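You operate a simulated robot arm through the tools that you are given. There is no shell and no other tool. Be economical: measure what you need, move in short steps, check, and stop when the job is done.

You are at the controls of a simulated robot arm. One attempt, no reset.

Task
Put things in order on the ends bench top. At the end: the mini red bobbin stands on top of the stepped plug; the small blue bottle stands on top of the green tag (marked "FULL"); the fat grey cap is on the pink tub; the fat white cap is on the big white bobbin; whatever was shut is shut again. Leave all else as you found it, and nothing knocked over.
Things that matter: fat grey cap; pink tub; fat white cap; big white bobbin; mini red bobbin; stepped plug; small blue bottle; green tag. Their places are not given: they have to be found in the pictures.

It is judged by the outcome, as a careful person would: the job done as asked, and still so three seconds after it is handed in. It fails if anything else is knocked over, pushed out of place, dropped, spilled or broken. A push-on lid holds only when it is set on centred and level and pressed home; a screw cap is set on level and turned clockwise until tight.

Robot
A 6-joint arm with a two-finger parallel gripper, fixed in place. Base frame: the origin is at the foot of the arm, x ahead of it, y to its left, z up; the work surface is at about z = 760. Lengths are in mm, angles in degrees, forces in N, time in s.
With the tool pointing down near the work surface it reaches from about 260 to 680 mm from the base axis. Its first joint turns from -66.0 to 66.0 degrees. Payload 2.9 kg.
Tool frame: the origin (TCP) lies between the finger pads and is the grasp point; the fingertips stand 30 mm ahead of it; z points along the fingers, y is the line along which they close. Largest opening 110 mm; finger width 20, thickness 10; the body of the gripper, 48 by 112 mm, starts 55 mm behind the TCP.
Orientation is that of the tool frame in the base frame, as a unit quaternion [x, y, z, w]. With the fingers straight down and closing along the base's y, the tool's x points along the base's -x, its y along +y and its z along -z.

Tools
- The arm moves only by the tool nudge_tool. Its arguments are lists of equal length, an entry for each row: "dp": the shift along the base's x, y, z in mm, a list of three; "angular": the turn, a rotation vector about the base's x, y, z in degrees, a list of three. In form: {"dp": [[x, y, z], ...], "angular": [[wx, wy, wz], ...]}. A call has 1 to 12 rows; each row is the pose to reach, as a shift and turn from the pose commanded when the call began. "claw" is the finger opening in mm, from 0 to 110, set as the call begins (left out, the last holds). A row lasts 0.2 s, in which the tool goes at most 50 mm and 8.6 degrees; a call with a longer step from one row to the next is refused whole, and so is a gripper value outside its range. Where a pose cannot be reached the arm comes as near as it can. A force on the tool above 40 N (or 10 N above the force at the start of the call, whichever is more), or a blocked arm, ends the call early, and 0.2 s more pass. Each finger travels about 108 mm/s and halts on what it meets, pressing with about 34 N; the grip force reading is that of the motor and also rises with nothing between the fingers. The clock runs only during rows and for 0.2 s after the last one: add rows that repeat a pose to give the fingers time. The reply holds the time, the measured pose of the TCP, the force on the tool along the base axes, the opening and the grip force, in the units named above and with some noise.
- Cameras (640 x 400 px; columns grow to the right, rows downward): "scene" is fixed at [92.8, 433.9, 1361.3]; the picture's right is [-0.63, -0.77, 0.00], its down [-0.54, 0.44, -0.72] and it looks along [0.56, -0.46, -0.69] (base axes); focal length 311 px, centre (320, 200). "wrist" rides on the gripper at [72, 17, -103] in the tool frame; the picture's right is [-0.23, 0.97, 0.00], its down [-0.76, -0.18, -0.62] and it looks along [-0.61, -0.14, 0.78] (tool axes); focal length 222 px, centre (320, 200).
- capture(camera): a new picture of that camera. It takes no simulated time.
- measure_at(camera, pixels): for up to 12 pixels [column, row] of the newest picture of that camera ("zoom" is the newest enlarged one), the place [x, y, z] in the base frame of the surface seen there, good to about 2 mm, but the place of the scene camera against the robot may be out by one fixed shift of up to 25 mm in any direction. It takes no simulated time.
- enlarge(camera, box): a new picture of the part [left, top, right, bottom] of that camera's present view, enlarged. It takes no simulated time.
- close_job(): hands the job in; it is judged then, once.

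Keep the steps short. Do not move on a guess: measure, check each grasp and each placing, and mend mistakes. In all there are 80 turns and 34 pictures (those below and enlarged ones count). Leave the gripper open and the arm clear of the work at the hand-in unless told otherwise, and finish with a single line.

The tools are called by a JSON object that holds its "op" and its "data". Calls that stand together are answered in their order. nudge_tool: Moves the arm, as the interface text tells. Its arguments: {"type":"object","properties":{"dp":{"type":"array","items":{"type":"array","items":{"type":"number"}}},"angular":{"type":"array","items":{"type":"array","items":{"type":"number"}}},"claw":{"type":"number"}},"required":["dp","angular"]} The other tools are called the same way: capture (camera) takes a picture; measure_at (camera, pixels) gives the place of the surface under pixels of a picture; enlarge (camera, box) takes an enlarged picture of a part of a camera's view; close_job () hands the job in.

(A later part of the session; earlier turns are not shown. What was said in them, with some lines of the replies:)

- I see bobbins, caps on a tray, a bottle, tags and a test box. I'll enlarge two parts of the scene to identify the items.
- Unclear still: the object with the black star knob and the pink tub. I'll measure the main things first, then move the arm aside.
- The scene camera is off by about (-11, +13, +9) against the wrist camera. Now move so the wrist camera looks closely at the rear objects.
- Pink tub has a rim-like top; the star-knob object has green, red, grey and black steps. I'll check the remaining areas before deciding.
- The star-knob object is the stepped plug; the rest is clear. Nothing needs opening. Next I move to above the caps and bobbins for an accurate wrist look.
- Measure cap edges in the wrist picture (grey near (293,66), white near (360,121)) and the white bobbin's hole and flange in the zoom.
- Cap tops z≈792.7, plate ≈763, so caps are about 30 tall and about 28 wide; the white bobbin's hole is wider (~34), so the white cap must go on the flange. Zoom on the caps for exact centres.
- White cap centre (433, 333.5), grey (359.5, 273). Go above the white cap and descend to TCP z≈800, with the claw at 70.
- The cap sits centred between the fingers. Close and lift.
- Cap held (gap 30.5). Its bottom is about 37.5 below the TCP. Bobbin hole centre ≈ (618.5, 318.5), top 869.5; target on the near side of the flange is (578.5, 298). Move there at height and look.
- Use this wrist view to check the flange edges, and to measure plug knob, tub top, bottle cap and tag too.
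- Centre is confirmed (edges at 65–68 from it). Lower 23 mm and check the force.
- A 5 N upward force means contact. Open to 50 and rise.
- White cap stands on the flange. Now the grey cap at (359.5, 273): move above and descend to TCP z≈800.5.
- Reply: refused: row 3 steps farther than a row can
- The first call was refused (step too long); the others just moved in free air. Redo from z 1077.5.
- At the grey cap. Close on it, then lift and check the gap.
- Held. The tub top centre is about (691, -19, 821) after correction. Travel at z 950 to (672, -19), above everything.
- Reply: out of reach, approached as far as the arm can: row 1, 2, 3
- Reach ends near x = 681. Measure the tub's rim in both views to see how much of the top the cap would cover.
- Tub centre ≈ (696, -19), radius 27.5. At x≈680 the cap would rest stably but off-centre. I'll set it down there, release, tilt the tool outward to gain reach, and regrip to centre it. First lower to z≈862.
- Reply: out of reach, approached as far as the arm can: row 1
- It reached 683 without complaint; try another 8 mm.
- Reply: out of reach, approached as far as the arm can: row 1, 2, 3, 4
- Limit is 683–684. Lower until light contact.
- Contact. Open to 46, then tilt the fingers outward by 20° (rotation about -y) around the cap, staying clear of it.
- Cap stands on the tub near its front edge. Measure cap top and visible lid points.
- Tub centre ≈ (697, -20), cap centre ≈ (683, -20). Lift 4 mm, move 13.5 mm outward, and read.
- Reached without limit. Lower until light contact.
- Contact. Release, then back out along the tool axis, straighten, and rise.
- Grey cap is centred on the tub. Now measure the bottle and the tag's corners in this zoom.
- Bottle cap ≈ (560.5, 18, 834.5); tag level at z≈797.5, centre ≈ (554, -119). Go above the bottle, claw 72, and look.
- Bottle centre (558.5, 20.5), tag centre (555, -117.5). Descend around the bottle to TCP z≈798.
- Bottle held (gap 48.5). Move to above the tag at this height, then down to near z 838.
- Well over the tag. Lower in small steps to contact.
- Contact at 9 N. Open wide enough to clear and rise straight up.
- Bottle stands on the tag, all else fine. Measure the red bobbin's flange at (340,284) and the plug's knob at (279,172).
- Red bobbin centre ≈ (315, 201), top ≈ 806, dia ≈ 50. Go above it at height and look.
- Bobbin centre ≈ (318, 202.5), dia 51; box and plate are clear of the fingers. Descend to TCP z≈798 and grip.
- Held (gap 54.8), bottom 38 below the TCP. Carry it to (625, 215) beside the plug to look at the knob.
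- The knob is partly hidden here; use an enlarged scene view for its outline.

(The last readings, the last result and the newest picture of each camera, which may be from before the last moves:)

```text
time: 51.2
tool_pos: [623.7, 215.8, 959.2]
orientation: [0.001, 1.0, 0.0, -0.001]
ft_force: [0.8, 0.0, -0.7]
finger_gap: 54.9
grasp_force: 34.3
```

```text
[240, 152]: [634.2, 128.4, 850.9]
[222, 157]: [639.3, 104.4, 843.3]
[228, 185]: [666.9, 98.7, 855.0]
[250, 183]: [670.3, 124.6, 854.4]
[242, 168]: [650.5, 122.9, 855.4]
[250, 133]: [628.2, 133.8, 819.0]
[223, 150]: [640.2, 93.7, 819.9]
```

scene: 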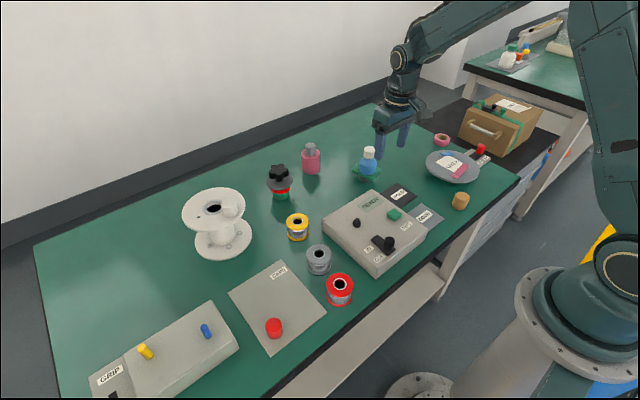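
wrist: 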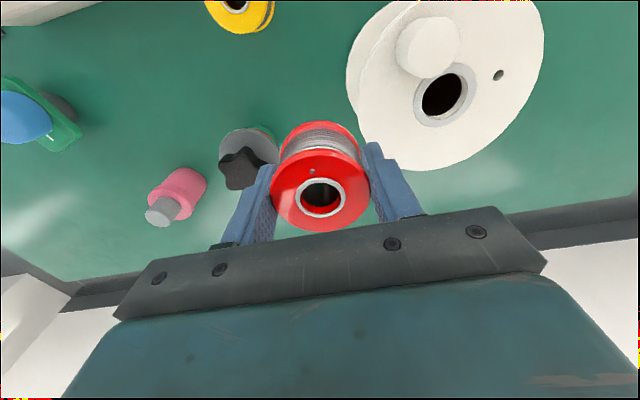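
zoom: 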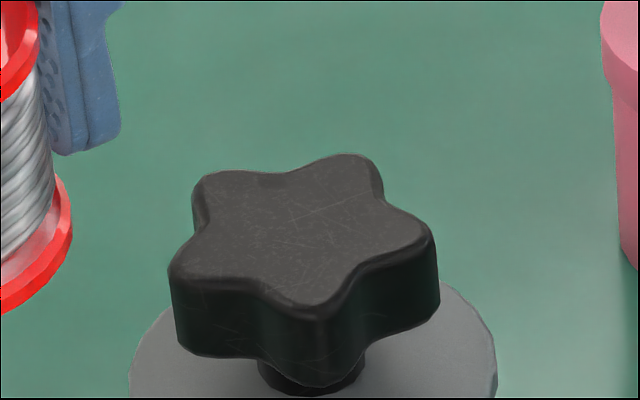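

Knob centre ≈ (657, 120), top 855.3; both cameras agree. Move over it and down to ~3 mm above.

{"op": "nudge_tool", "data": {"dp": [[11, -32, 0], [22, -64, 0], [31.5, -95, 0], [31.5, -95, -30], [31.5, -95, -52], [31.5, -95, -61], [31.5, -95, -61]], "angular": [[0, 0, 0], [0, 0, 0], [0, 0, 0], [0, 0, 0], [0, 0, 0], [0, 0, 0], [0, 0, 0]]}}

{"op": "enlarge", "data": {"camera": "scene", "box": [248, 132, 312, 192]}}

```text
time: 52.8
tool_pos: [653.9, 120.7, 896.2]
orientation: [0.0, 1.0, 0.0, 0.0]
ft_force: [0.2, -0.4, -0.8]
finger_gap: 54.9
grasp_force: 34.3
```

```text
6.67 times, centred on (280, 162) of scene
```

zoom: 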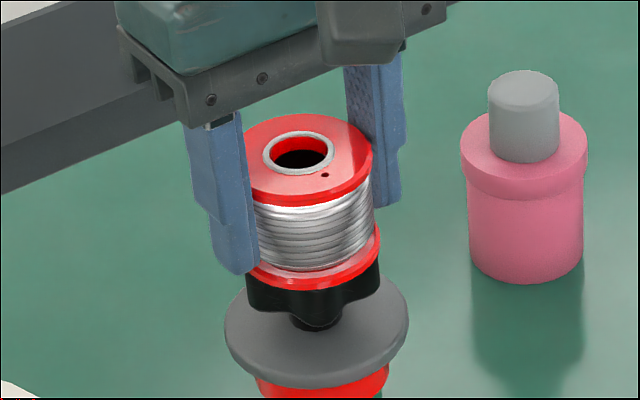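

Aligned by eye. Check the bobbin's ring centre in the same camera against the knob centre (667.7, 106.1).

{"op": "measure_at", "data": {"camera": "zoom", "pixels": [[266, 153], [331, 153], [298, 134], [298, 172], [310, 117], [310, 195], [370, 155]]}}

```text
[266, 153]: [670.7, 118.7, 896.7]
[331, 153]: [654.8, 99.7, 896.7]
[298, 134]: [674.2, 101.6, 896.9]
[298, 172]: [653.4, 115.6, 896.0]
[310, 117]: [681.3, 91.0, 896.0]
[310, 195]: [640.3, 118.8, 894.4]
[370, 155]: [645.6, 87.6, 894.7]
```

Ring centre is (663.3, 108.9), so shift (+4, -2.5) and lower.

{"op": "nudge_tool", "data": {"dp": [[4, -2.5, 0], [4, -2.5, -1.5], [4, -2.5, -3], [4, -2.5, -3]], "angular": [[0, 0, 0], [0, 0, 0], [0, 0, 0], [0, 0, 0]]}}

```text
time: 53.8
tool_pos: [658.5, 117.9, 895.6]
orientation: [0.001, 1.0, 0.0, 0.0]
ft_force: [0.2, 0.2, 0.9]
finger_gap: 55.0
grasp_force: 33.9
```

{"op": "nudge_tool", "data": {"dp": [[0, 0, -0.7], [0, 0, -1.2], [0, 0, -1.2]], "angular": [[0, 0, 0], [0, 0, 0], [0, 0, 0]]}}

```text
time: 54.6
tool_pos: [659.0, 117.9, 894.9]
orientation: [0.0, 1.0, 0.0, 0.001]
ft_force: [-2.5, 1.9, 9.9]
finger_gap: 55.0
grasp_force: 33.8
```

Contact at 10 N. Ease up slightly, open, and rise straight up, then retract.

{"op": "nudge_tool", "data": {"dp": [[0, 0, 0.5], [0, 0, 0.5], [0, 0, 0.5], [0, 0, 0.5], [0, 0, 15], [0, 0, 50], [0, 0, 85], [-40, 0, 95], [-80, 0, 100], [-120, 0, 100], [-120, 0, 100]], "angular": [[0, 0, 0], [0, 0, 0], [0, 0, 0], [0, 0, 0], [0, 0, 0], [0, 0, 0], [0, 0, 0], [0, 0, 0], [0, 0, 0], [0, 0, 0], [0, 0, 0]], "claw": 80}}

{"op": "capture", "data": {"camera": "scene"}}

{"op": "enlarge", "data": {"camera": "scene", "box": [172, 120, 396, 260]}}

```text
time: 57.0
tool_pos: [537.7, 116.6, 994.4]
orientation: [0.0, 1.0, -0.001, 0.001]
ft_force: [0.4, 0.2, -0.2]
finger_gap: 80.2
grasp_force: 0.1
```

```text
4 pictures are left
```

scene: 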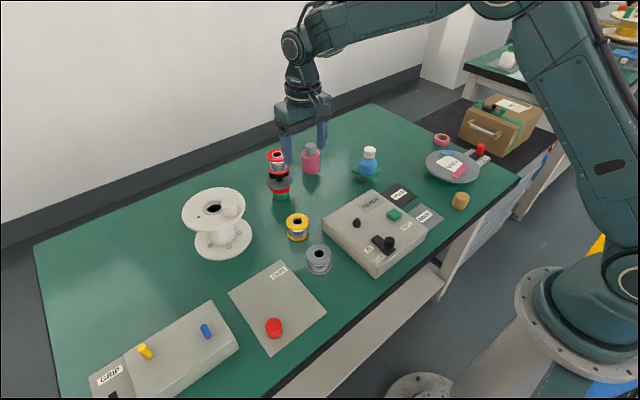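

```text
2.86 times, centred on (284, 190) of scene
```

zoom: 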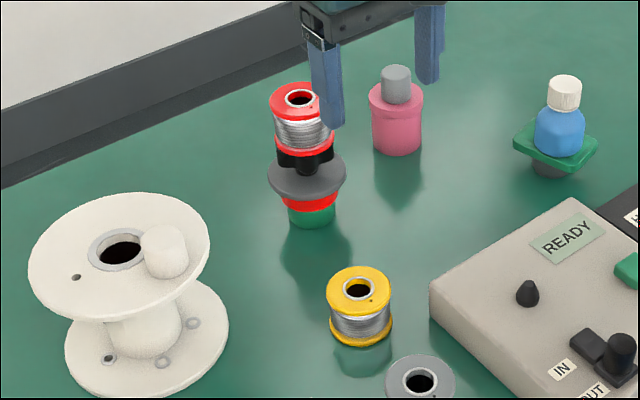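

All four are in place. Move the arm back and up with the gripper open, then take one last look.

{"op": "nudge_tool", "data": {"dp": [[-35, 10, 20], [-70, 20, 40], [-105, 30, 60], [-140, 40, 70], [-140, 40, 70]], "angular": [[0, 0, 0], [0, 0, 0], [0, 0, 0], [0, 0, 0], [0, 0, 0]], "claw": 110}}

{"op": "capture", "data": {"camera": "scene"}}

```text
time: 58.2
tool_pos: [397.3, 156.9, 1063.6]
orientation: [0.0, 1.0, 0.0, 0.001]
ft_force: [-0.6, 0.0, 0.1]
finger_gap: 109.8
grasp_force: 0.1
```

```text
2 pictures are left
```

scene: 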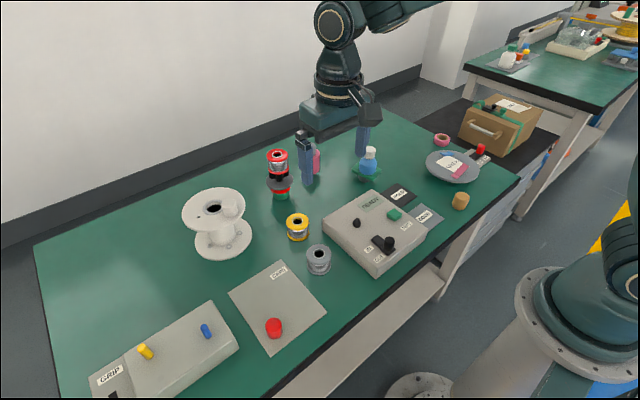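

Everything stands in place and the arm is clear and open. Hand in.

{"op": "close_job", "data": {}}

```text
The job is handed in.
```

The job is handed in: the red bobbin stands on the stepped plug, the blue bottle on the FULL tag, the grey cap on the pink tub, and the white cap on the white bobbin's flange (it would drop into the centre hole); nothing had to be opened, and nothing else was moved.
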